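You operate a simulated robot arm through the tools that you are given. There is no shell and no other tool. Be economical: measure what you need, move in short steps, check, and stop when the job is done.

The job below is to be done with a simulated robot arm. You get a single attempt, and the scene is never put back.

## Task
Cap the open vial, put it in the rack on the shaker, clamp the rack and shake once on HIGH.
Fine: cap it first; free well; a whole run, till it shows DONE and the samples are even; then dial to 0; the rack stays clamped.

It is judged by the outcome, as a careful person would: the job done as asked, and still so three seconds after it is handed in. It fails if anything else is knocked over, pushed out of place, dropped, spilled or broken. A push-on lid holds only when it is set on centred and level and pressed home; a screw cap is set on level and turned clockwise until tight.

## Robot
A 7-joint arm with a two-finger parallel gripper, fixed in place. Base frame: the origin is at the foot of the arm, x ahead of it, y to its left, z up. Readings come in m, rad, newtons and seconds.
With the tool pointing down near the work surface it reaches from about 0.44 to 0.92 m from the base axis. Its first joint turns from -2.007 to 2.007 rad. Payload 3.91 kg.
The tool frame sits at the grasp point between the pads (the TCP): z along the fingers, y along the line on which they close. The tips reach 0.03 m beyond it. Largest opening 0.11 m; finger width 0.02, thickness 0.01; the body of the gripper, 0.048 by 0.112 m, starts 0.055 m behind the TCP.
Orientation is that of the tool frame in the base frame, as [roll, pitch, yaw] about the fixed x, y, z axes, in that order (R = Rz(yaw) Ry(pitch) Rx(roll)). With the fingers straight down and closing along the base's y, the tool's x points along the base's -x, its y along +y and its z along -z.

## Interface
- The arm moves only by the tool servo_tool. Its argument "series" is a list of rows, each a list of 3 entries, a list of its own where there are three numbers: the shift along the tool's x, y, z in units of 250 mm (1.0 is 250 mm), then the turn, a rotation vector about the tool's x, y, z in units of 120 degrees (1.0 is 120 degrees), then the gripper command, from -1 (shut) to 1 (fully open), values between in proportion. In form: [[[tx, ty, tz], [rx, ry, rz], jaw], ...]. A call has 1 to 10 rows; each row is the pose to reach, as a shift and turn from the pose commanded when the call began, along the tool's axes at that moment. A call with a number of a shift or a turn outside -1 to 1 is refused whole. Each row takes 0.2 s and may step no farther than 0.05 m and 0.15 rad from the row before; otherwise, or with a gripper value out of range, the whole call is refused. A pose out of reach is approached as far as the arm can. The call stops where the force on the tool passes 40 N (or 10 N more than at its start, if that is more) or the arm is blocked; 0.2 s more then pass. The fingers move at their own pace (about 0.153 m/s each) and stop on an object; they squeeze with about 35 N. The grip force told is the motor's: it shows also when the fingers shut on nothing. Time passes only in rows, and 0.2 s behind the last, so rows that repeat a pose let the fingers close. It gives the time, the measured TCP pose, the force on the tool (base axes), the opening and the grip force at its end, in the units of the frame above (readings bear some noise), with the torque about the TCP (base axes, N m) and any sound that the robot's microphone picked up, and new pictures: "show" is both (left out), scene, wrist or none.
- Cameras (640 x 400 px; columns grow to the right, rows downward): "scene" is fixed at [0.2189, -0.6504, 1.4898]; the picture's right is [0.84, -0.54, 0.00], its down [-0.30, -0.48, -0.82] and it looks along [0.44, 0.69, -0.57] (base axes); focal length 356 px, centre (320, 200). "wrist" rides on the gripper at [0.072, 0.017, -0.103] in the tool frame; the picture's right is [-0.23, 0.97, 0.00], its down [-0.76, -0.18, -0.62] and it looks along [-0.61, -0.14, 0.78] (tool axes); focal length 222 px, centre (320, 200). There is no depth. A picture from a camera that has moved, and an enlarged one, comes with that camera's place and axes in the base frame and with its lens.
- raise_lower(by): slides the trunk up (or, below 0, down) by that many m; the arm rides with it, the base frame stays. It gives what a move gives, with no picture.
- enlarge(camera, box): a new picture of the part [left, top, right, bottom] of that camera's present view, enlarged. The clock stands still meanwhile.
- finish_job(): hands the job in; it is judged then, once.

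Go step by step. Nothing tells you positions but the pictures and the camera data: compare them with the known pose of the tool, close in by small moves and look again before you grip or let go. The budget is 120 turns and 200 pictures, counting those below and the enlarged ones. Unless the task says otherwise, let go and move clear before handing in, and close with one line.

The tools are called as name(argument=value, ...) on one line, values as JSON. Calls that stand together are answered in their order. servo_tool: Moves the arm, as the interface text tells. Its arguments: {"type":"object","properties":{"series":{"type":"array"},"show":{"type":"string","enum":["both","scene","wrist","none"]}},"required":["series"]} The other tools are called the same way: raise_lower (by) slides the trunk up or down; enlarge (camera, box) takes an enlarged picture of a part of a camera's view; finish_job () hands the job in.

At the start:

```text
time_s: 0.0
tool_pos: [0.5823, -0.3243, 1.195]
orientation: [-3.141, 0.0, 3.141]
ft_force: [-0.6, -0.3, -0.4]
moment: [-0.01, 0.0, 0.01]
grip_width: 0.1098
finger_force: 0.0
trunk travel left (down, up): [-0.825, 0.165]
```

scene: 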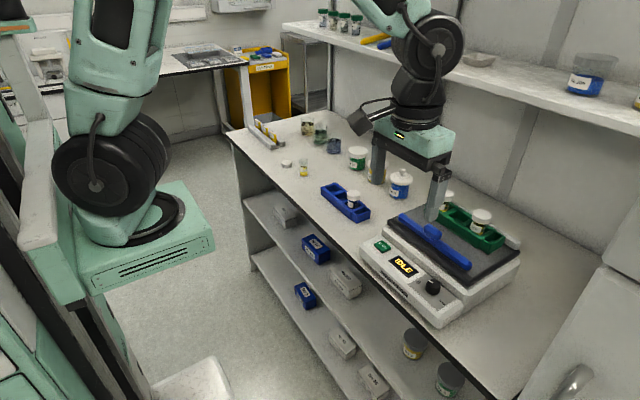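
wrist: 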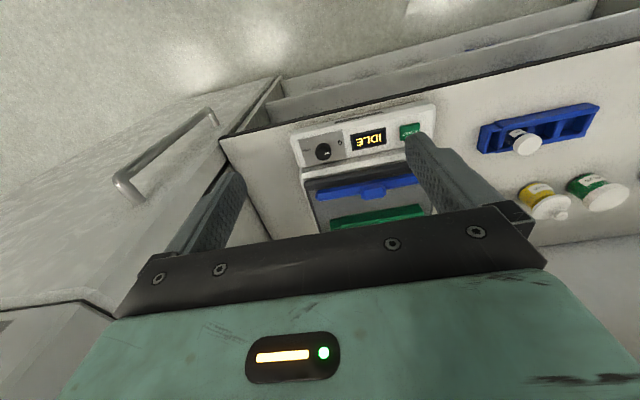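

I see a bench with a shaker (green rack, blue clamp bar, display IDLE), a blue rack, several jars and a small vial near a cap. I'll enlarge the scene to identify things.

enlarge(camera="scene", box=[260, 110, 420, 210])

enlarge(camera="scene", box=[350, 170, 530, 330])

```text
4.00 times, centred on (340, 160) of scene
camera zoom: at [0.2189, -0.6504, 1.4898], right [0.84, -0.54, 0.0], down [-0.3, -0.48, -0.82], along [0.44, 0.69, -0.57], focal length 1426 px, centre (240, 360)
```

zoom: 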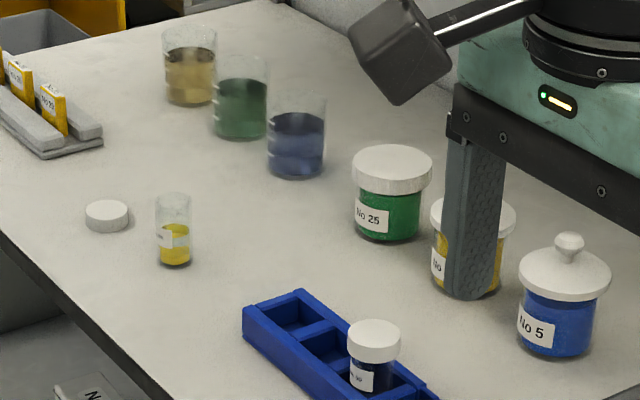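

```text
2.50 times, centred on (440, 250) of scene
camera zoom: at [0.2189, -0.6504, 1.4898], right [0.84, -0.54, 0.0], down [-0.3, -0.48, -0.82], along [0.44, 0.69, -0.57], focal length 891 px, centre (20, 75)
```

zoom: 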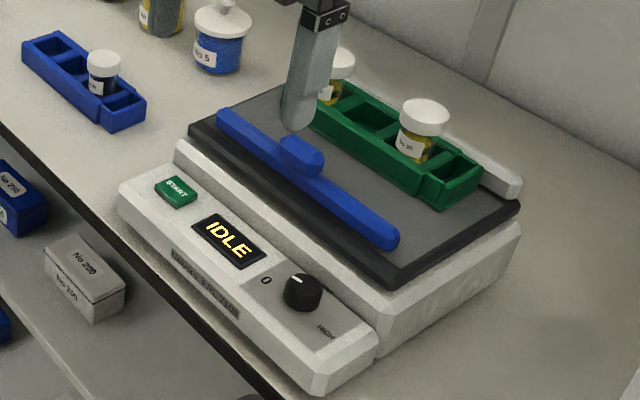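

The START button triangulates to about (0.71, -0.175, 0.883). I'll move the wrist camera towards +y to see the vial and measure the bench.

servo_tool(series=[[[0, 0.2, 0], [0, 0, 0], 1], [[0, 0.4, 0], [0, 0, 0], 1], [[0, 0.6, 0], [0, 0, 0], 1], [[0, 0.8, 0], [0, 0, 0], 1], [[0, 1, 0], [0, 0, 0], 1]], show="wrist")

servo_tool(series=[[[0, 0.2, 0], [0, 0, 0], 1], [[0, 0.4, 0], [0, 0, 0], 1], [[0, 0.6, 0], [0, 0, 0], 1], [[0, 0.8, 0], [0, 0, 0], 1], [[0, 1, 0], [0, 0, 0], 1]], show="both")

```text
time_s: 1.2
tool_pos: [0.5802, -0.0734, 1.1958]
orientation: [3.141, -0.001, -3.141]
ft_force: [0.0, 0.0, -0.4]
moment: [0.04, -0.02, 0.0]
grip_width: 0.1104
finger_force: 0.0
trunk travel left (down, up): [-0.825, 0.165]
camera wrist: at [0.5089, -0.0578, 1.2997], right [0.23, 0.97, 0.0], down [0.76, -0.18, 0.62], along [0.61, -0.14, -0.78], focal length 222 px, centre (320, 200)
```

wrist: 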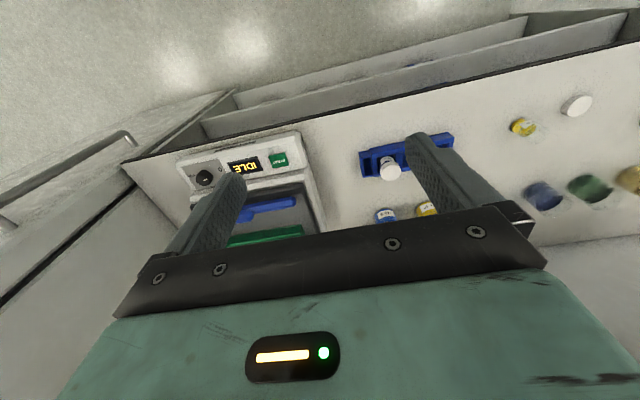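

```text
time_s: 2.4
tool_pos: [0.5824, 0.1746, 1.197]
orientation: [3.14, 0.0, -3.141]
ft_force: [-0.3, -1.1, -0.3]
moment: [0.08, 0.0, 0.0]
grip_width: 0.1101
finger_force: 0.0
trunk travel left (down, up): [-0.825, 0.165]
camera wrist: at [0.5102, 0.1908, 1.3002], right [0.23, 0.97, 0.0], down [0.76, -0.18, 0.62], along [0.61, -0.14, -0.78], focal length 222 px, centre (320, 200)
```

scene: 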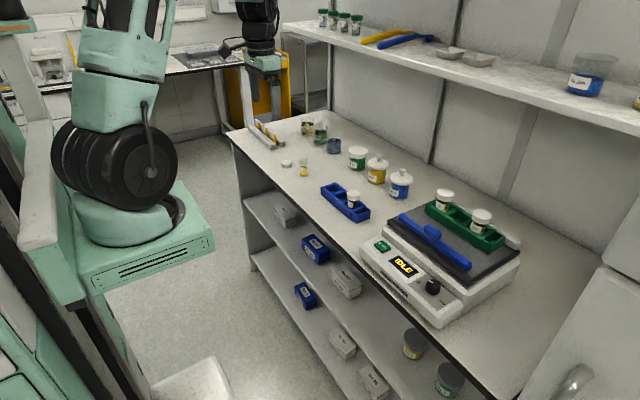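
wrist: 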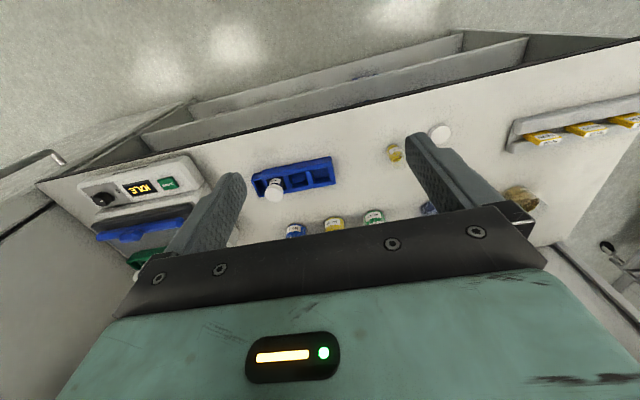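

enlarge(camera="scene", box=[270, 145, 334, 185])

enlarge(camera="wrist", box=[240, 110, 480, 250])

enlarge(camera="scene", box=[376, 180, 536, 280])

```text
10.00 times, centred on (302, 165) of scene
camera zoom: at [0.2189, -0.6504, 1.4898], right [0.84, -0.54, 0.0], down [-0.3, -0.48, -0.82], along [0.44, 0.69, -0.57], focal length 3565 px, centre (500, 550)
```

zoom: 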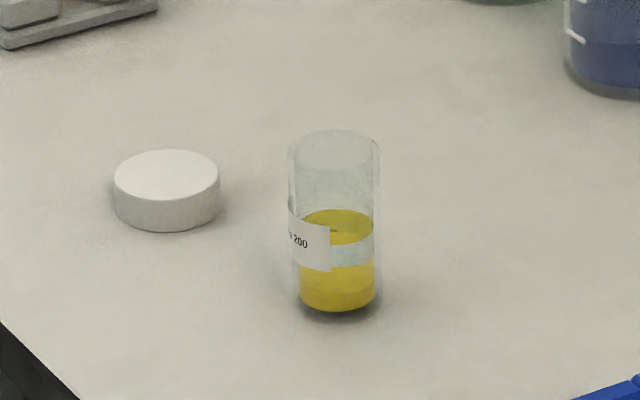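

```text
2.67 times, centred on (360, 180) of wrist
camera zoom: at [0.5102, 0.1908, 1.3002], right [0.23, 0.97, 0.0], down [0.76, -0.18, 0.62], along [0.61, -0.14, -0.78], focal length 592 px, centre (213, 253)
```

zoom: 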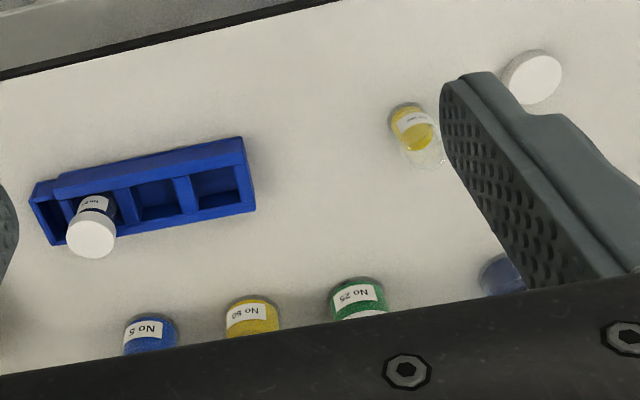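

```text
4.00 times, centred on (456, 230) of scene
camera zoom: at [0.2189, -0.6504, 1.4898], right [0.84, -0.54, 0.0], down [-0.3, -0.48, -0.82], along [0.44, 0.69, -0.57], focal length 1426 px, centre (-224, 80)
```

zoom: 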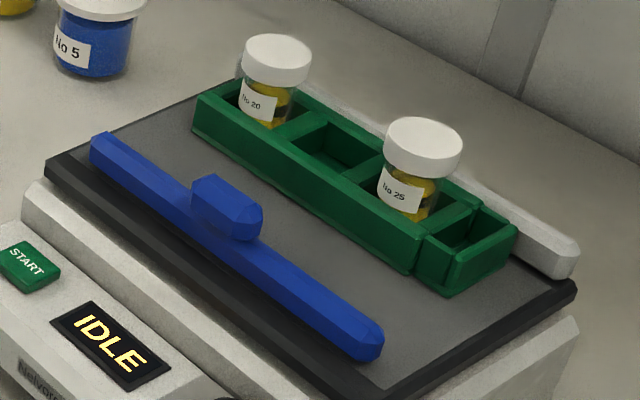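

Push-on lid (no thread), lid at about (0.735, 0.385), vial near (0.748, 0.29), bench z≈0.85. Free rack well is the middle one. I'll go above the lid and turn the gripper so that it closes along x.

servo_tool(series=[[[-0.056, 0.08, 0], [0, 0, 0.0715], 1], [[-0.112, 0.16, 0], [0, 0, 0.143], 1], [[-0.168, 0.24, 0], [0, 0, 0.2145], 1], [[-0.224, 0.32, 0], [0, 0, 0.286], 1], [[-0.28, 0.4, 0], [0, 0, 0.3575], 1], [[-0.336, 0.48, 0], [0, 0, 0.429], 1], [[-0.392, 0.56, 0], [0, 0, 0.5], 1], [[-0.448, 0.64, 0], [0, 0, 0.571], 1], [[-0.504, 0.72, 0], [0, 0, 0.642], 1], [[-0.56, 0.8, 0], [0, 0, 0.713], 1]], show="none")

servo_tool(series=[[[0, 0, 0], [0, 0, 0.037], 1], [[0, 0, 0], [0, 0, 0.037], 1]])

```text
time_s: 4.6
tool_pos: [0.7216, 0.3758, 1.1961]
orientation: [-3.14, 0.001, 1.645]
ft_force: [-1.1, 0.2, 1.1]
moment: [0.03, -0.04, 0.0]
grip_width: 0.1103
finger_force: 0.2
trunk travel left (down, up): [-0.825, 0.165]
```

```text
time_s: 5.2
tool_pos: [0.7213, 0.3753, 1.1956]
orientation: [3.14, -0.001, 1.571]
ft_force: [0.4, 0.3, -0.3]
moment: [0.04, -0.01, 0.0]
grip_width: 0.1102
finger_force: 0.0
trunk travel left (down, up): [-0.825, 0.165]
camera wrist: at [0.7391, 0.4476, 1.3005], right [0.97, -0.23, 0.0], down [-0.18, -0.76, 0.62], along [-0.14, -0.61, -0.78], focal length 222 px, centre (320, 200)
```

scene: 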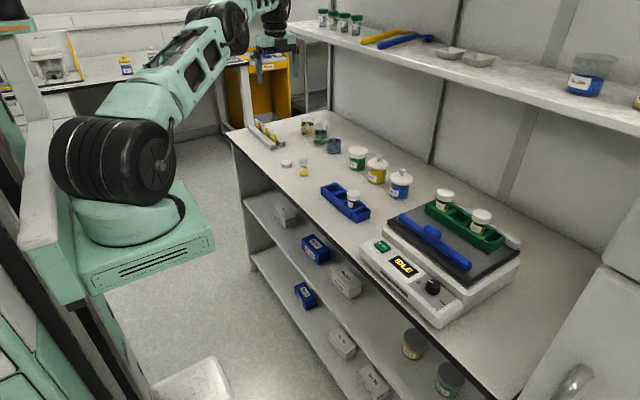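
wrist: 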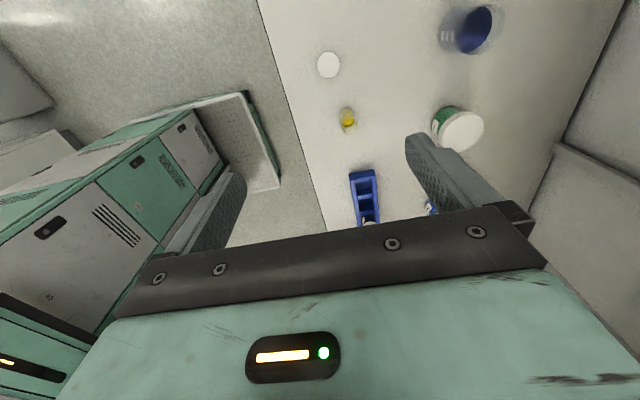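

servo_tool(series=[[[0.03, 0.04, 0.18], [0, 0, 0], 1], [[0.059, 0.075, 0.36], [0, 0, 0], 1], [[0.059, 0.075, 0.54], [0, 0, 0], 1], [[0.059, 0.075, 0.72], [0, 0, 0], 1], [[0.059, 0.075, 0.72], [0, 0, 0], 1]])

```text
time_s: 6.4
tool_pos: [0.7331, 0.3857, 1.017]
orientation: [3.142, 0.001, 1.57]
ft_force: [0.3, -0.2, -0.2]
moment: [0.01, 0.03, 0.04]
grip_width: 0.1098
finger_force: 0.0
out of reach, approached as far as the arm can: row 2, 3, 4, 5
trunk travel left (down, up): [-0.825, 0.165]
camera wrist: at [0.7521, 0.4578, 1.1211], right [0.97, -0.23, 0.0], down [-0.18, -0.76, 0.62], along [-0.14, -0.61, -0.78], focal length 222 px, centre (320, 200)
```

scene: 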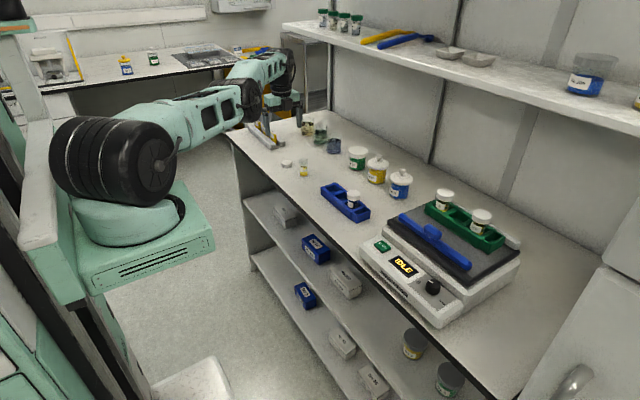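
wrist: 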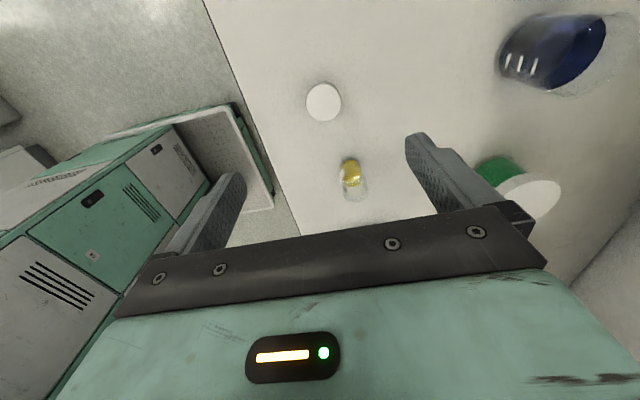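

The lid is at about (0.741, 0.390) but the arm is near its reach here. I'll try lowering the trunk a little and test reach again.

raise_lower(by=-0.06)

servo_tool(series=[[[0.02, 0.03, 0], [0, 0, 0], 1], [[0.02, 0.03, 0], [0, 0, 0], 1]])

```text
time_s: 7.4
tool_pos: [0.7342, 0.3862, 0.9576]
orientation: [-3.14, -0.001, 1.573]
ft_force: [0.4, 0.2, 0.3]
moment: [-0.01, -0.02, -0.01]
grip_width: 0.1101
finger_force: 0.1
trunk travel left (down, up): [-0.765, 0.225]
```

```text
time_s: 8.0
tool_pos: [0.7362, 0.3862, 0.9572]
orientation: [3.141, 0.0, 1.572]
ft_force: [0.0, 0.2, -0.5]
moment: [0.04, -0.01, 0.01]
grip_width: 0.11
finger_force: 0.2
out of reach, approached as far as the arm can: row 1, 2
trunk travel left (down, up): [-0.765, 0.225]
camera wrist: at [0.7544, 0.458, 1.0614], right [0.97, -0.23, 0.0], down [-0.18, -0.76, 0.62], along [-0.14, -0.61, -0.78], focal length 222 px, centre (320, 200)
```

scene: 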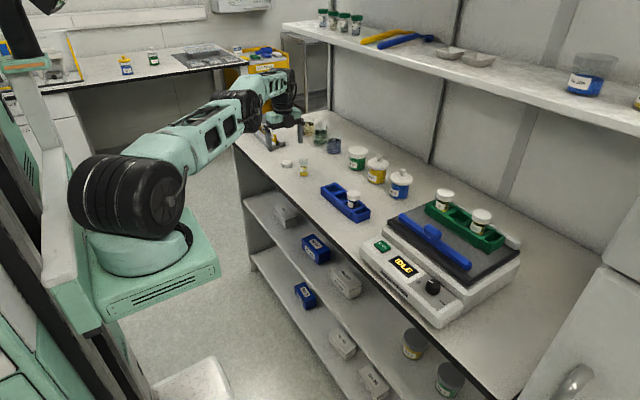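
wrist: 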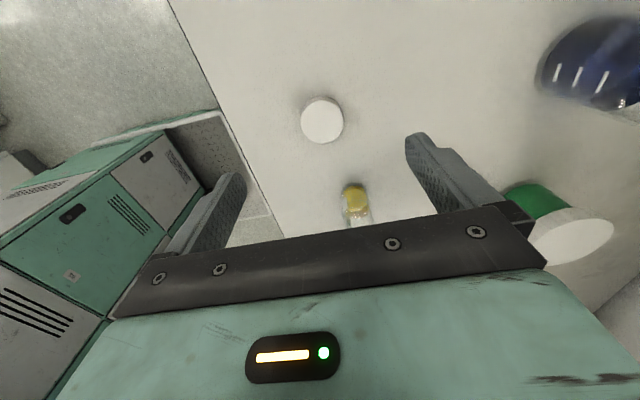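

servo_tool(series=[[[0.0, 0.0, 0.1], [0, 0, 0], 1], [[0.0, 0.0, 0.2], [0, 0, 0], 1], [[0.02, 0.02, 0.2], [0, 0, 0], 1]], show="wrist")

```text
time_s: 8.8
tool_pos: [0.7342, 0.3842, 0.9061]
orientation: [3.141, -0.001, 1.571]
ft_force: [-0.1, 0.3, -0.1]
moment: [-0.04, -0.02, 0.0]
grip_width: 0.1102
finger_force: 0.0
out of reach, approached as far as the arm can: row 2, 3
trunk travel left (down, up): [-0.765, 0.225]
camera wrist: at [0.7514, 0.4558, 1.0115], right [0.97, -0.23, 0.0], down [-0.18, -0.76, 0.62], along [-0.14, -0.61, -0.78], focal length 222 px, centre (320, 200)
```

wrist: 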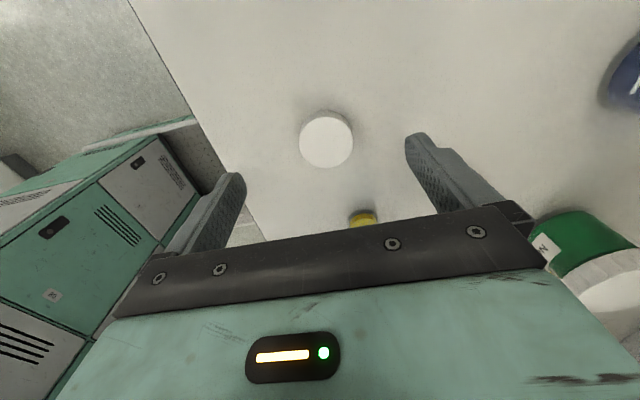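

servo_tool(series=[[[0.0, 0.0, -0.16], [0, 0, 0], 1], [[0.0, 0.0, -0.32], [0, 0, 0], 1]], show="none")

raise_lower(by=-0.08)

servo_tool(series=[[[0.026, 0.028, 0], [0, 0, 0], 1], [[0.026, 0.028, 0], [0, 0, 0], 1]])

```text
time_s: 9.4
tool_pos: [0.7349, 0.3844, 0.9894]
orientation: [3.142, 0.001, 1.572]
ft_force: [-0.3, 0.2, 0.9]
moment: [-0.01, 0.01, -0.01]
grip_width: 0.11
finger_force: 0.0
trunk travel left (down, up): [-0.765, 0.225]
```

```text
time_s: 10.6
tool_pos: [0.7345, 0.3848, 0.9097]
orientation: [-3.141, 0.001, 1.573]
ft_force: [0.6, 0.8, 0.1]
moment: [0.03, 0.01, 0.03]
grip_width: 0.1101
finger_force: 0.0
trunk travel left (down, up): [-0.685, 0.305]
```

```text
time_s: 11.2
tool_pos: [0.7371, 0.3858, 0.9092]
orientation: [-3.141, 0.0, 1.572]
ft_force: [-0.3, -0.3, -1.2]
moment: [-0.03, 0.01, 0.0]
grip_width: 0.11
finger_force: 0.1
out of reach, approached as far as the arm can: row 1, 2
trunk travel left (down, up): [-0.685, 0.305]
camera wrist: at [0.754, 0.4577, 1.0131], right [0.97, -0.23, 0.0], down [-0.18, -0.76, 0.62], along [-0.14, -0.61, -0.78], focal length 222 px, centre (320, 200)
```

scene: 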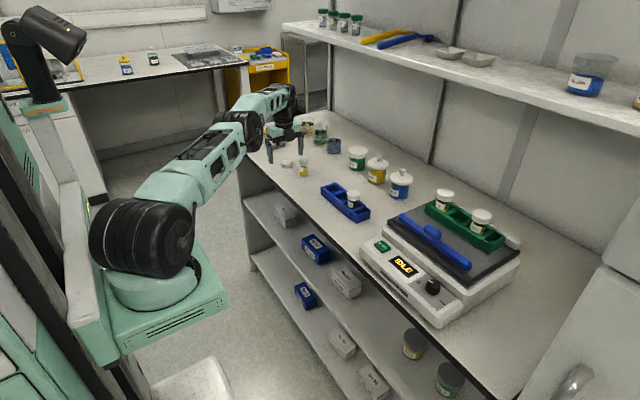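
wrist: 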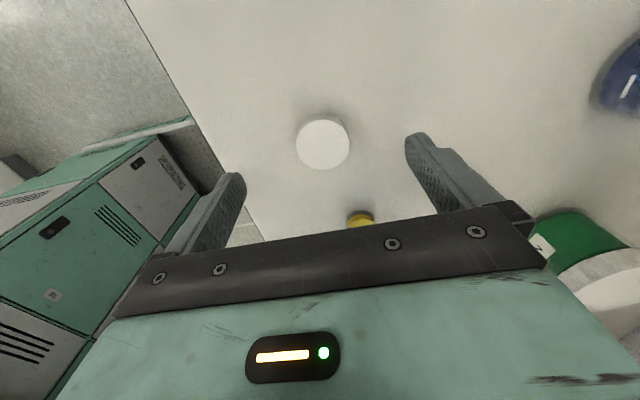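

servo_tool(series=[[[0.0, 0.0, -0.2], [0, 0, 0], 1], [[0.0, 0.0, -0.4], [0, 0, 0], 1], [[0.026, 0.02, -0.4], [0, 0, 0], 1]], show="none")

raise_lower(by=-0.1)

servo_tool(series=[[[0.01, 0.01, 0], [0, 0, 0], 1], [[0.01, 0.01, 0], [0, 0, 0], 1]], show="wrist")

```text
time_s: 12.0
tool_pos: [0.7314, 0.3799, 1.0084]
orientation: [-3.14, -0.001, 1.571]
ft_force: [0.4, -0.3, 0.4]
moment: [-0.01, 0.0, -0.03]
grip_width: 0.1103
finger_force: 0.0
out of reach, approached as far as the arm can: row 2, 3
trunk travel left (down, up): [-0.685, 0.305]
```

```text
time_s: 13.3
tool_pos: [0.7311, 0.3797, 0.9076]
orientation: [3.14, -0.001, 1.569]
ft_force: [0.1, 0.4, 0.5]
moment: [0.0, -0.02, 0.02]
grip_width: 0.1101
finger_force: 0.0
trunk travel left (down, up): [-0.585, 0.405]
```

```text
time_s: 13.9
tool_pos: [0.731, 0.3822, 0.908]
orientation: [-3.141, 0.001, 1.572]
ft_force: [0.0, 0.9, 0.1]
moment: [-0.02, -0.01, -0.01]
grip_width: 0.1097
finger_force: 0.0
trunk travel left (down, up): [-0.585, 0.405]
camera wrist: at [0.7494, 0.4534, 1.0114], right [0.97, -0.23, 0.0], down [-0.18, -0.76, 0.62], along [-0.14, -0.61, -0.78], focal length 222 px, centre (320, 200)
```

wrist: 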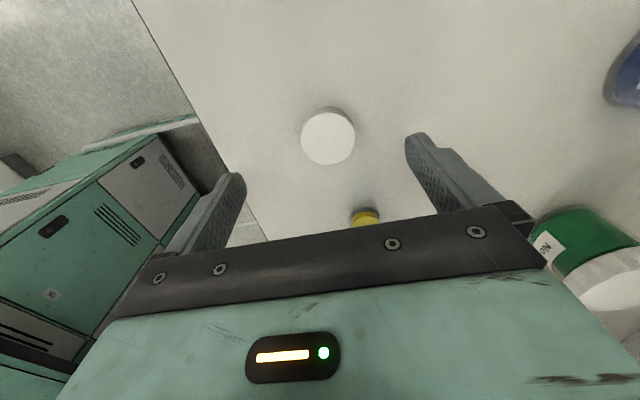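

Reach seems to shrink because of the wrist turn; I'll turn the gripper back by about 50° here (the lid is round, so any closing direction will do).

servo_tool(series=[[[0, 0, 0], [0, 0, -0.07], 1], [[0, 0, 0], [0, 0, -0.14], 1], [[0, 0, 0], [0, 0, -0.21], 1], [[0, 0, 0], [0, 0, -0.28], 1], [[0, 0, 0], [0, 0, -0.35], 1], [[0, 0, 0], [0, 0, -0.42], 1], [[0.036, 0.04, 0], [0, 0, -0.42], 1], [[0.036, 0.04, 0], [0, 0, -0.42], 1]])

```text
time_s: 15.7
tool_pos: [0.7336, 0.3808, 0.9084]
orientation: [-3.141, 0.002, 2.453]
ft_force: [-0.1, 0.3, 0.0]
moment: [0.0, -0.04, -0.01]
grip_width: 0.1099
finger_force: 0.1
out of reach, approached as far as the arm can: row 4, 7, 8
trunk travel left (down, up): [-0.585, 0.405]
camera wrist: at [0.6878, 0.4397, 1.0115], right [0.79, 0.61, 0.0], down [0.47, -0.62, 0.62], along [0.38, -0.5, -0.78], focal length 222 px, centre (320, 200)
```

scene: 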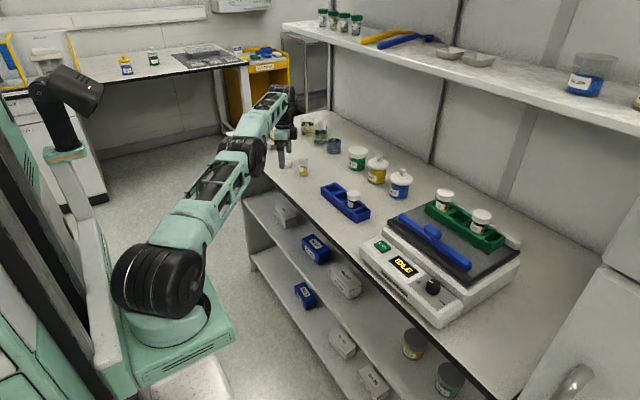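
wrist: 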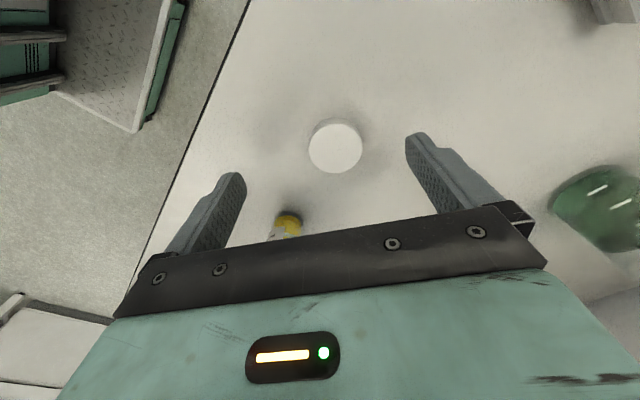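

The lid's offset lies along the closing direction now, so closing will centre it. I'll descend gently to find the bench.

servo_tool(series=[[[0, 0.02, 0.04], [0, 0, 0], 1], [[0, 0.03, 0.07], [0, 0, 0], 1], [[0, 0.03, 0.085], [0, 0, 0], 1], [[0, 0.03, 0.085], [0, 0, 0], 1]])

```text
time_s: 16.7
tool_pos: [0.7336, 0.3827, 0.8868]
orientation: [3.141, 0.0, 2.454]
ft_force: [-0.2, 0.0, 0.2]
moment: [0.01, -0.01, 0.01]
grip_width: 0.11
finger_force: 0.0
out of reach, approached as far as the arm can: row 1, 2, 3, 4
trunk travel left (down, up): [-0.585, 0.405]
camera wrist: at [0.688, 0.4408, 0.9895], right [0.8, 0.61, 0.0], down [0.47, -0.62, 0.62], along [0.38, -0.5, -0.78], focal length 222 px, centre (320, 200)
```

scene: 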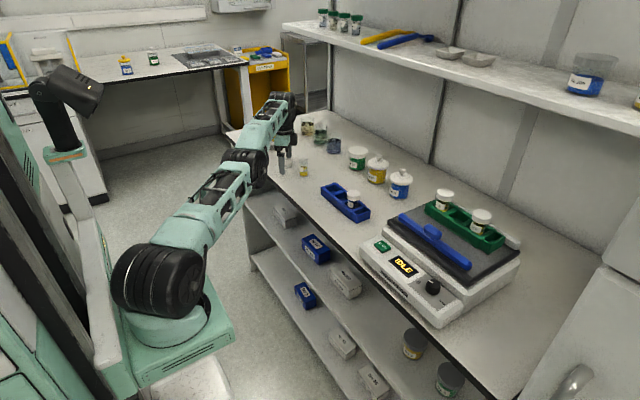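
wrist: 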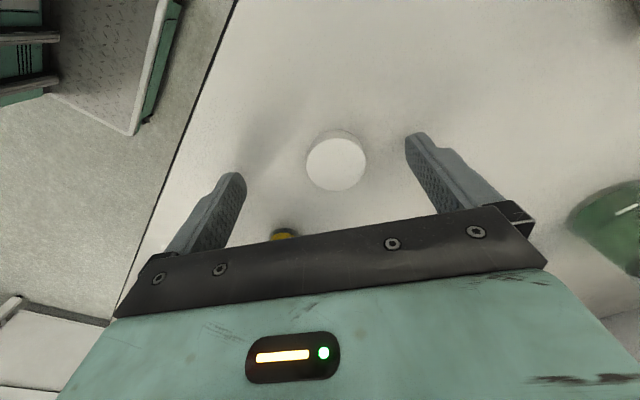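

servo_tool(series=[[[0, 0.0, 0.008], [0, 0, 0], 1], [[0, 0.0, 0.016], [0, 0, 0], 1], [[0, 0.0, 0.024], [0, 0, 0], 1], [[0, 0.0, 0.03], [0, 0, 0], 1]], show="none")

enlarge(camera="scene", box=[254, 125, 334, 185])

```text
time_s: 17.7
tool_pos: [0.7316, 0.3825, 0.8797]
orientation: [3.139, 0.001, 2.451]
ft_force: [-0.5, -1.2, 14.0]
moment: [-0.61, 0.59, 0.05]
grip_width: 0.1099
finger_force: 0.0
trunk travel left (down, up): [-0.585, 0.405]
```

```text
6.67 times, centred on (294, 155) of scene
camera zoom: at [0.2189, -0.6504, 1.4898], right [0.84, -0.54, 0.0], down [-0.3, -0.48, -0.82], along [0.44, 0.69, -0.57], focal length 2377 px, centre (493, 500)
```

zoom: 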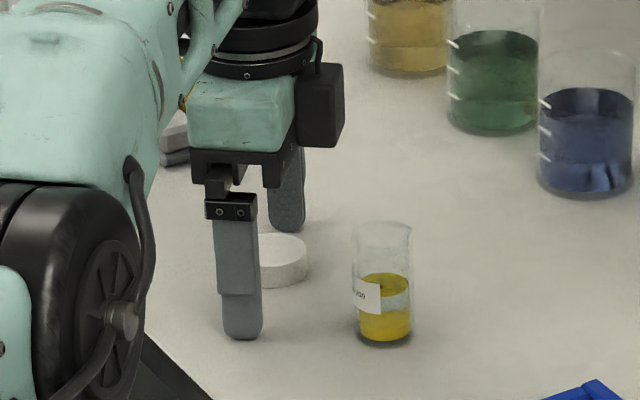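

Bench is at z≈0.850. Lift ~4 mm and close on the lid.

servo_tool(series=[[[0, 0.0, -0.018], [0, 0, 0], 1], [[0, 0.0, -0.018], [0, 0, 0], 0.0], [[0, 0.0, -0.018], [0, 0, 0], -0.3], [[0, 0.0, -0.018], [0, 0, 0], -1], [[0, 0.0, -0.018], [0, 0, 0], -1], [[0, 0.0, -0.018], [0, 0, 0], -1]])

```text
time_s: 19.1
tool_pos: [0.7331, 0.3825, 0.8831]
orientation: [-3.141, -0.001, 2.451]
ft_force: [-0.3, 0.5, 0.0]
moment: [0.02, 0.01, -0.02]
grip_width: 0.0358
finger_force: 34.6
trunk travel left (down, up): [-0.585, 0.405]
camera wrist: at [0.6877, 0.441, 0.986], right [0.8, 0.61, 0.0], down [0.47, -0.62, 0.62], along [0.38, -0.5, -0.78], focal length 222 px, centre (320, 200)
```

scene: 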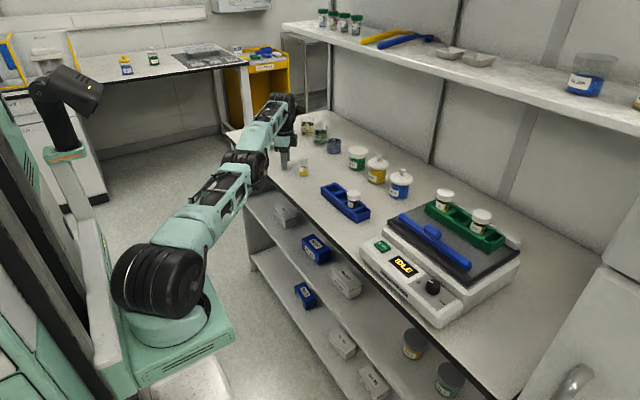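
wrist: 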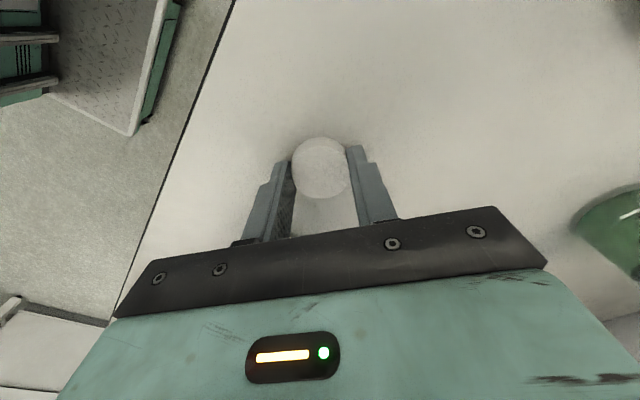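

enlarge(camera="wrist", box=[270, 120, 370, 220])

```text
4.00 times, centred on (320, 170) of wrist
camera zoom: at [0.6877, 0.441, 0.986], right [0.8, 0.61, 0.0], down [0.47, -0.62, 0.62], along [0.38, -0.5, -0.78], focal length 888 px, centre (320, 320)
```

zoom: 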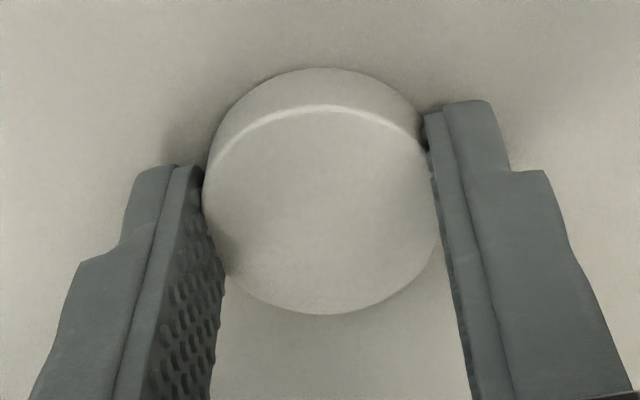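

Lid is held centred (36 mm wide). Lift, turn back to closing along x, and move to the near side of the vial to locate it precisely.

servo_tool(series=[[[0, 0, -0.16], [0, 0, 0], -1], [[0, 0, -0.32], [0, 0, 0], -1], [[0, 0, -0.47], [0, 0, 0], -1], [[-0.06, -0.05, -0.47], [0, 0, 0.07], -1], [[-0.12, -0.1, -0.47], [0, 0, 0.14], -1], [[-0.19, -0.16, -0.47], [0, 0, 0.21], -1], [[-0.25, -0.21, -0.47], [0, 0, 0.28], -1], [[-0.31, -0.26, -0.47], [0, 0, 0.35], -1], [[-0.374, -0.316, -0.47], [0, 0, 0.42], -1], [[-0.374, -0.316, -0.47], [0, 0, 0.42], -1]])

```text
time_s: 21.3
tool_pos: [0.7829, 0.2811, 1.0101]
orientation: [-3.139, 0.001, 1.568]
ft_force: [-0.3, -1.6, -0.7]
moment: [0.0, 0.02, 0.0]
grip_width: 0.0357
finger_force: 34.9
out of reach, approached as far as the arm can: row 1, 2, 3, 4, 6, 7, 8, 9, 10
trunk travel left (down, up): [-0.585, 0.405]
camera wrist: at [0.8002, 0.3539, 1.1134], right [0.97, -0.23, 0.0], down [-0.18, -0.76, 0.62], along [-0.14, -0.61, -0.78], focal length 222 px, centre (320, 200)
```

scene: 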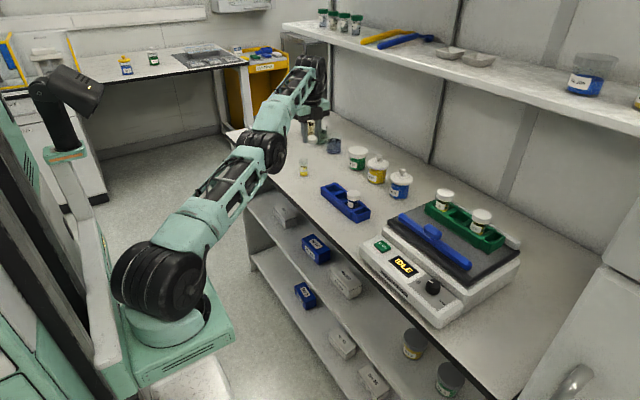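
wrist: 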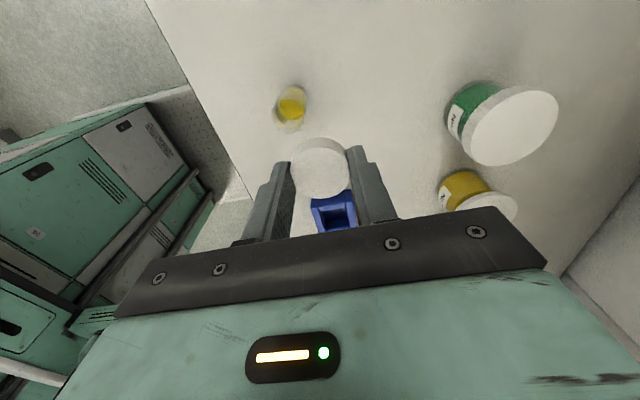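

enlarge(camera="wrist", box=[240, 70, 360, 145])

```text
5.33 times, centred on (300, 108) of wrist
camera zoom: at [0.8002, 0.3539, 1.1134], right [0.97, -0.23, 0.0], down [-0.18, -0.76, 0.62], along [-0.14, -0.61, -0.78], focal length 1185 px, centre (427, 693)
```

zoom: 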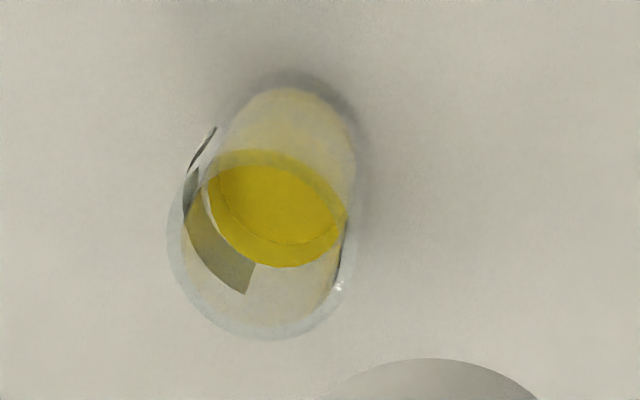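

Vial centre is about (0.758, 0.295), rim at z≈0.91. Moving the lid above it.

servo_tool(series=[[[0.03, -0.05, 0], [0, 0, 0], -1], [[0.06, -0.1, 0.08], [0, 0, 0], -1], [[0.06, -0.1, 0.14], [0, 0, 0], -1], [[0.06, -0.1, 0.14], [0, 0, 0], -1]])

enlarge(camera="scene", box=[270, 145, 334, 185])

```text
time_s: 22.3
tool_pos: [0.7726, 0.3091, 0.9798]
orientation: [-3.14, 0.0, 1.57]
ft_force: [-0.1, 0.5, -0.4]
moment: [-0.03, 0.03, 0.03]
grip_width: 0.0356
finger_force: 35.0
out of reach, approached as far as the arm can: row 1, 2, 3, 4
trunk travel left (down, up): [-0.585, 0.405]
camera wrist: at [0.7897, 0.3814, 1.0836], right [0.97, -0.23, 0.0], down [-0.18, -0.76, 0.62], along [-0.14, -0.61, -0.78], focal length 222 px, centre (320, 200)
```

scene: 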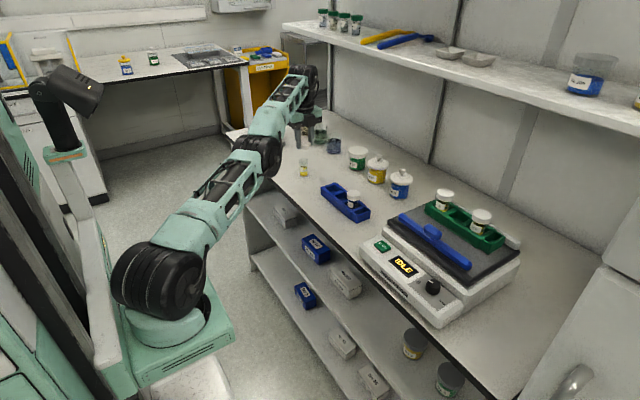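
wrist: 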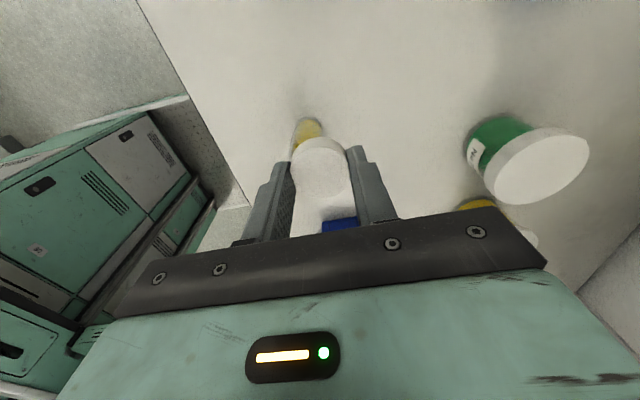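

```text
10.00 times, centred on (302, 165) of scene
camera zoom: at [0.2189, -0.6504, 1.4898], right [0.84, -0.54, 0.0], down [-0.3, -0.48, -0.82], along [0.44, 0.69, -0.57], focal length 3565 px, centre (500, 550)
```

zoom: 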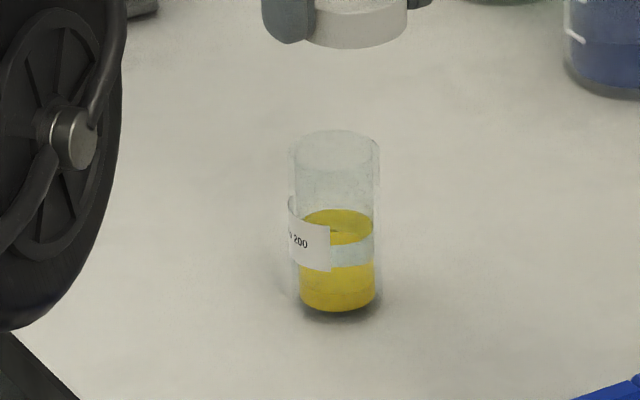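

servo_tool(series=[[[-0.04, -0.06, 0], [0, 0, 0], -1], [[-0.08, -0.12, 0], [0, 0, 0], -1], [[-0.08, -0.12, 0], [0, 0, 0], -1]], show="none")

```text
time_s: 23.1
tool_pos: [0.7701, 0.3103, 0.9863]
orientation: [3.141, 0.001, 1.571]
ft_force: [0.5, 0.2, 0.6]
moment: [0.02, -0.03, -0.01]
grip_width: 0.036
finger_force: 35.0
out of reach, approached as far as the arm can: row 1, 2, 3
trunk travel left (down, up): [-0.585, 0.405]
```

servo_tool(series=[[[-0.04, -0.06, 0], [0, 0, 0], -1], [[-0.08, -0.12, 0], [0, 0, 0], -1], [[-0.08, -0.12, 0], [0, 0, 0], -1]], show="none")

```text
time_s: 23.9
tool_pos: [0.7662, 0.3118, 0.9942]
orientation: [3.141, 0.001, 1.57]
ft_force: [-1.0, -0.2, 0.5]
moment: [0.01, 0.0, 0.02]
grip_width: 0.0357
finger_force: 35.3
out of reach, approached as far as the arm can: row 1, 2, 3
trunk travel left (down, up): [-0.585, 0.405]
```

The solver seems stuck with the trunk this low; I'll raise the trunk and approach again from above.

raise_lower(by=0.15)

servo_tool(series=[[[0, 0, 0.06], [0, 0, 0], -1], [[0, 0, 0.12], [0, 0, 0], -1]], show="scene")

```text
time_s: 25.6
tool_pos: [0.7672, 0.3119, 1.143]
orientation: [-3.142, -0.001, 1.572]
ft_force: [1.0, 0.4, 0.4]
moment: [0.02, 0.02, 0.0]
grip_width: 0.0358
finger_force: 35.3
trunk travel left (down, up): [-0.735, 0.255]
```

```text
time_s: 26.2
tool_pos: [0.7721, 0.3147, 1.1146]
orientation: [-3.139, 0.001, 1.573]
ft_force: [0.0, 0.2, 0.8]
moment: [-0.02, 0.04, 0.01]
grip_width: 0.0356
finger_force: 35.4
out of reach, approached as far as the arm can: row 1, 2
trunk travel left (down, up): [-0.735, 0.255]
```

scene: 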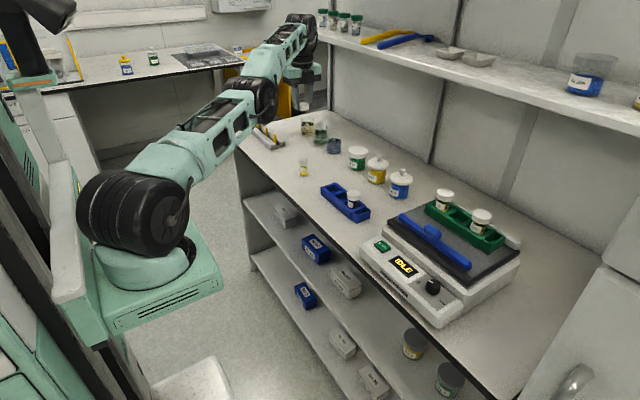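

servo_tool(series=[[[-0.02, -0.06, 0], [0, 0, 0], -1], [[-0.04, -0.12, 0], [0, 0, 0], -1], [[-0.06, -0.18, 0], [0, 0, 0], -1], [[-0.08, -0.24, 0], [0, 0, 0], -1], [[-0.08, -0.24, 0], [0, 0, 0], -1]], show="none")

```text
time_s: 27.4
tool_pos: [0.7567, 0.328, 1.1274]
orientation: [-3.14, 0.001, 1.571]
ft_force: [-0.2, 0.0, -0.2]
moment: [0.03, -0.02, -0.01]
grip_width: 0.0356
finger_force: 34.5
out of reach, approached as far as the arm can: row 1, 2, 3, 4, 5
trunk travel left (down, up): [-0.735, 0.255]
```

servo_tool(series=[[[-0.044, -0.112, 0], [0, 0, 0], -1], [[-0.088, -0.224, 0], [0, 0, 0], -1], [[-0.132, -0.336, 0], [0, 0, 0], -1], [[-0.176, -0.448, 0], [0, 0, 0], -1], [[-0.22, -0.56, 0], [0, 0, 0], -1], [[-0.264, -0.672, 0], [0, 0, 0], -1]], show="scene")

```text
time_s: 28.9
tool_pos: [0.7085, 0.3656, 1.1714]
orientation: [-3.138, 0.002, 1.57]
ft_force: [0.7, -0.3, -0.8]
moment: [0.06, 0.05, -0.01]
grip_width: 0.0356
finger_force: 34.8
out of reach, approached as far as the arm can: row 1, 2, 3, 4, 5, 6
trunk travel left (down, up): [-0.735, 0.255]
```

scene: 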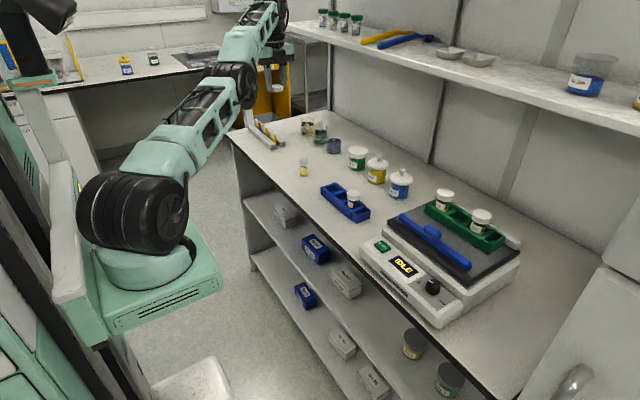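

servo_tool(series=[[[-0.12, -0.08, -0.02], [0, 0, 0], -1], [[-0.24, -0.16, -0.04], [0, 0, 0], -1], [[-0.36, -0.24, -0.06], [0, 0, 0], -1], [[-0.48, -0.32, -0.08], [0, 0, 0], -1], [[-0.6, -0.4, -0.08], [0, 0, 0], -1], [[-0.72, -0.5, -0.08], [0, 0, 0], -1]], show="scene")

```text
time_s: 30.2
tool_pos: [0.7129, 0.3271, 1.2314]
orientation: [-3.139, 0.001, 1.572]
ft_force: [0.6, -0.1, -0.4]
moment: [0.0, -0.06, 0.01]
grip_width: 0.0356
finger_force: 35.3
out of reach, approached as far as the arm can: row 1, 2, 3, 4, 5, 6
trunk travel left (down, up): [-0.735, 0.255]
```

scene: 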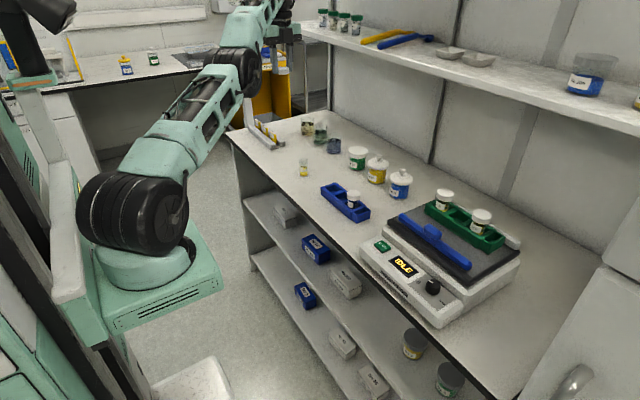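

servo_tool(series=[[[0, 0, 0], [0, 0, -0.07], -1], [[0, 0, 0], [0, 0, -0.14], -1], [[0, 0, 0], [0, 0, -0.21], -1], [[0, 0, 0], [0, 0, -0.28], -1], [[0, 0, 0], [0, 0, -0.35], -1], [[0, 0, 0], [0, 0, -0.42], -1], [[0, 0, 0], [0, 0, -0.49], -1], [[0, 0, 0], [0, 0, -0.56], -1], [[0, 0, 0], [0, 0, -0.63], -1], [[0, 0, 0], [0, 0, -0.7], -1]], show="none")

servo_tool(series=[[[0.08, -0.12, 0], [0, 0, 0], -1], [[0.16, -0.24, 0], [0, 0, 0], -1], [[0.24, -0.24, 0], [0, 0, 0], -1], [[0.24, -0.24, 0], [0, 0, 0], -1]], show="scene")

```text
time_s: 32.5
tool_pos: [0.7143, 0.3255, 1.2316]
orientation: [-3.14, -0.002, 3.04]
ft_force: [0.4, 0.3, -0.3]
moment: [0.04, 0.01, 0.02]
grip_width: 0.0358
finger_force: 34.7
trunk travel left (down, up): [-0.735, 0.255]
```

```text
time_s: 33.5
tool_pos: [0.7062, 0.3211, 1.2524]
orientation: [-3.14, -0.002, 3.039]
ft_force: [-0.6, 0.4, -0.6]
moment: [0.01, -0.01, 0.01]
grip_width: 0.0356
finger_force: 34.6
out of reach, approached as far as the arm can: row 1, 2, 3, 4
trunk travel left (down, up): [-0.735, 0.255]
```

scene: 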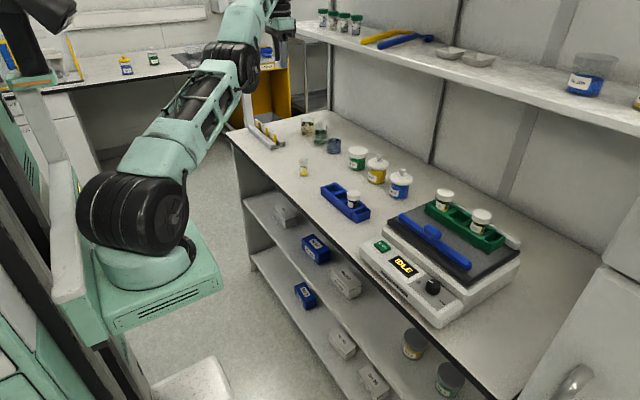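

servo_tool(series=[[[0.126, -0.073, 0.066], [0, 0, 0], -1], [[0.252, -0.146, 0.132], [0, 0, 0], -1], [[0.378, -0.219, 0.198], [0, 0, 0], -1], [[0.504, -0.292, 0.264], [0, 0, 0], -1], [[0.63, -0.365, 0.33], [0, 0, 0], -1]], show="none")

```text
time_s: 34.6
tool_pos: [0.6842, 0.3483, 1.2468]
orientation: [-3.141, -0.002, 3.037]
ft_force: [-0.8, -0.3, 0.5]
moment: [-0.01, 0.0, -0.01]
grip_width: 0.0354
finger_force: 35.2
out of reach, approached as far as the arm can: row 1, 2, 3, 4, 5
trunk travel left (down, up): [-0.735, 0.255]
```

servo_tool(series=[[[0, -0.16, 0], [0, 0, 0], -1], [[0, -0.32, 0], [0, 0, 0], -1], [[0, -0.48, 0], [0, 0, 0], -1], [[0, -0.64, 0], [0, 0, 0], -1], [[0, -0.8, 0], [0, 0, 0], -1], [[0, -0.96, 0], [0, 0, 0], -1]], show="scene")

```text
time_s: 36.0
tool_pos: [0.7939, 0.1796, 1.271]
orientation: [-3.139, -0.002, 3.039]
ft_force: [-0.6, 0.1, 0.1]
moment: [-0.08, 0.0, 0.0]
grip_width: 0.0354
finger_force: 35.2
out of reach, approached as far as the arm can: row 1, 2, 3, 4, 5, 6
trunk travel left (down, up): [-0.735, 0.255]
```

scene: 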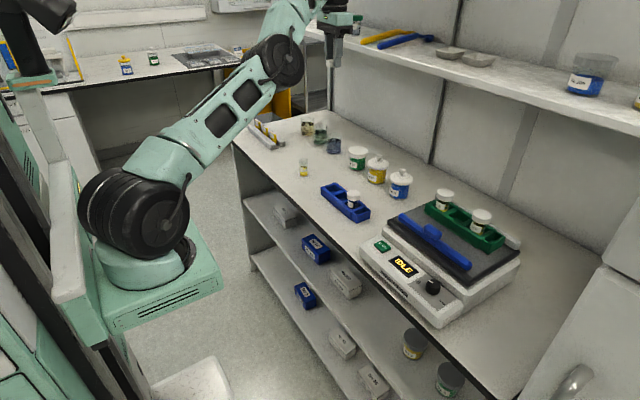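

Elbow is nearly straight and the solver only unbends it slowly; I'll pull repeatedly straight toward the shoulder, away from the shelf.

servo_tool(series=[[[0.16, -0.05, 0.09], [0, 0, 0], -1], [[0.32, -0.1, 0.18], [0, 0, 0], -1], [[0.48, -0.15, 0.27], [0, 0, 0], -1], [[0.64, -0.2, 0.36], [0, 0, 0], -1], [[0.8, -0.25, 0.45], [0, 0, 0], -1], [[0.96, -0.3, 0.54], [0, 0, 0], -1], [[0.96, -0.3, 0.54], [0, 0, 0], -1], [[0.96, -0.3, 0.54], [0, 0, 0], -1], [[0.96, -0.3, 0.54], [0, 0, 0], -1]], show="scene")

```text
time_s: 38.0
tool_pos: [0.7734, 0.238, 1.2454]
orientation: [-3.141, -0.002, 3.036]
ft_force: [-0.1, 0.8, -0.9]
moment: [-0.02, 0.04, 0.03]
grip_width: 0.0357
finger_force: 34.3
out of reach, approached as far as the arm can: row 1, 2, 3, 4, 5, 6, 7, 8, 9
trunk travel left (down, up): [-0.735, 0.255]
```

scene: 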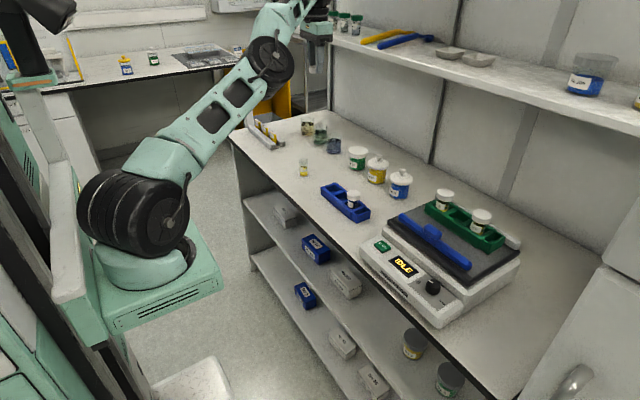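

servo_tool(series=[[[0.141, -0.082, 0.115], [0, 0, 0], -1], [[0.282, -0.164, 0.23], [0, 0, 0], -1], [[0.423, -0.246, 0.345], [0, 0, 0], -1], [[0.564, -0.328, 0.46], [0, 0, 0], -1], [[0.705, -0.41, 0.575], [0, 0, 0], -1], [[0.846, -0.492, 0.69], [0, 0, 0], -1], [[0.846, -0.492, 0.69], [0, 0, 0], -1]], show="scene")

```text
time_s: 39.6
tool_pos: [0.7724, 0.2907, 1.1679]
orientation: [-3.139, -0.002, 3.036]
ft_force: [-0.2, 0.3, 0.3]
moment: [0.0, 0.01, 0.01]
grip_width: 0.0355
finger_force: 34.8
out of reach, approached as far as the arm can: row 1, 2, 3, 4, 5, 6, 7
trunk travel left (down, up): [-0.735, 0.255]
```

scene: 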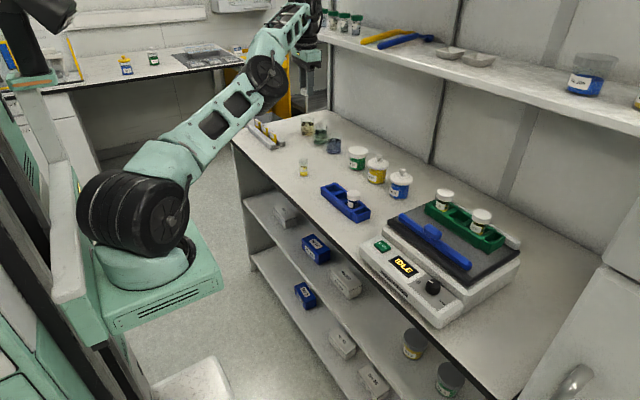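

servo_tool(series=[[[0.143, -0.127, 0.058], [0, 0, 0], -1], [[0.286, -0.254, 0.116], [0, 0, 0], -1], [[0.429, -0.381, 0.174], [0, 0, 0], -1], [[0.572, -0.508, 0.232], [0, 0, 0], -1], [[0.715, -0.635, 0.29], [0, 0, 0], -1], [[0.858, -0.762, 0.348], [0, 0, 0], -1], [[0.858, -0.762, 0.348], [0, 0, 0], -1], [[0.858, -0.762, 0.348], [0, 0, 0], -1]], show="none")

```text
time_s: 41.5
tool_pos: [0.7717, 0.2905, 1.1697]
orientation: [-3.14, -0.001, 3.038]
ft_force: [-0.5, 0.1, -0.1]
moment: [-0.01, -0.01, 0.0]
grip_width: 0.0354
finger_force: 34.9
out of reach, approached as far as the arm can: row 1, 2, 3, 4, 5, 6, 7, 8
trunk travel left (down, up): [-0.735, 0.255]
```

servo_tool(series=[[[0.003, -0.0025, 0.0012], [0, 0, 0], -1], [[0.006, -0.005, 0.0024], [0, 0, 0], -1], [[0.009, -0.0075, 0.0036], [0, 0, 0], -1], [[0.015, -0.0125, 0.006], [0, 0, 0], -1], [[0.03, -0.025, 0.012], [0, 0, 0], -1], [[0.045, -0.038, 0.018], [0, 0, 0], -1], [[0.06, -0.05, 0.024], [0, 0, 0], -1], [[0.06, -0.05, 0.024], [0, 0, 0], -1], [[0.06, -0.05, 0.024], [0, 0, 0], -1]], show="none")

```text
time_s: 43.5
tool_pos: [0.77, 0.2917, 1.1708]
orientation: [-3.138, -0.003, 3.036]
ft_force: [0.3, -0.7, -0.1]
moment: [0.01, -0.02, -0.04]
grip_width: 0.0353
finger_force: 35.4
out of reach, approached as far as the arm can: row 4, 5, 6, 7, 8, 9
trunk travel left (down, up): [-0.735, 0.255]
```

Fit of the points shows the arm fully straight about a shoulder axis near (0.22, -0.105). I'll test whether a slight outward tilt of the tool frees the elbow.

servo_tool(series=[[[0, 0, 0], [-0.046, -0.052, 0], -1], [[0, 0, 0], [-0.092, -0.104, 0], -1], [[0, 0, 0], [-0.138, -0.156, 0], -1], [[0, 0, 0], [-0.138, -0.156, 0], -1]], show="scene")

```text
time_s: 44.5
tool_pos: [0.8361, 0.3435, 1.202]
orientation: [2.843, 0.322, 2.988]
ft_force: [-0.5, 1.2, 0.1]
moment: [-0.02, -0.02, 0.01]
grip_width: 0.0355
finger_force: 34.7
out of reach, approached as far as the arm can: row 1, 2, 3, 4
trunk travel left (down, up): [-0.735, 0.255]
```

scene: 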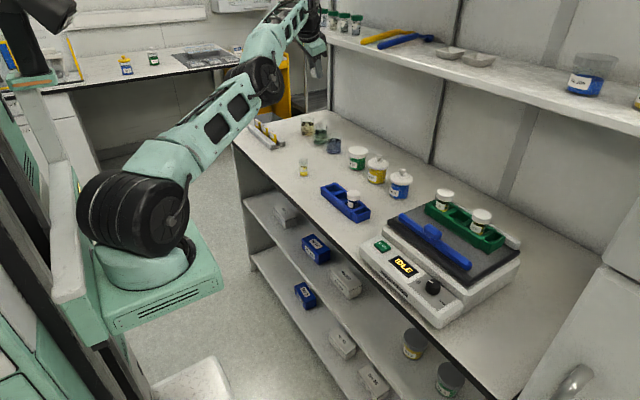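

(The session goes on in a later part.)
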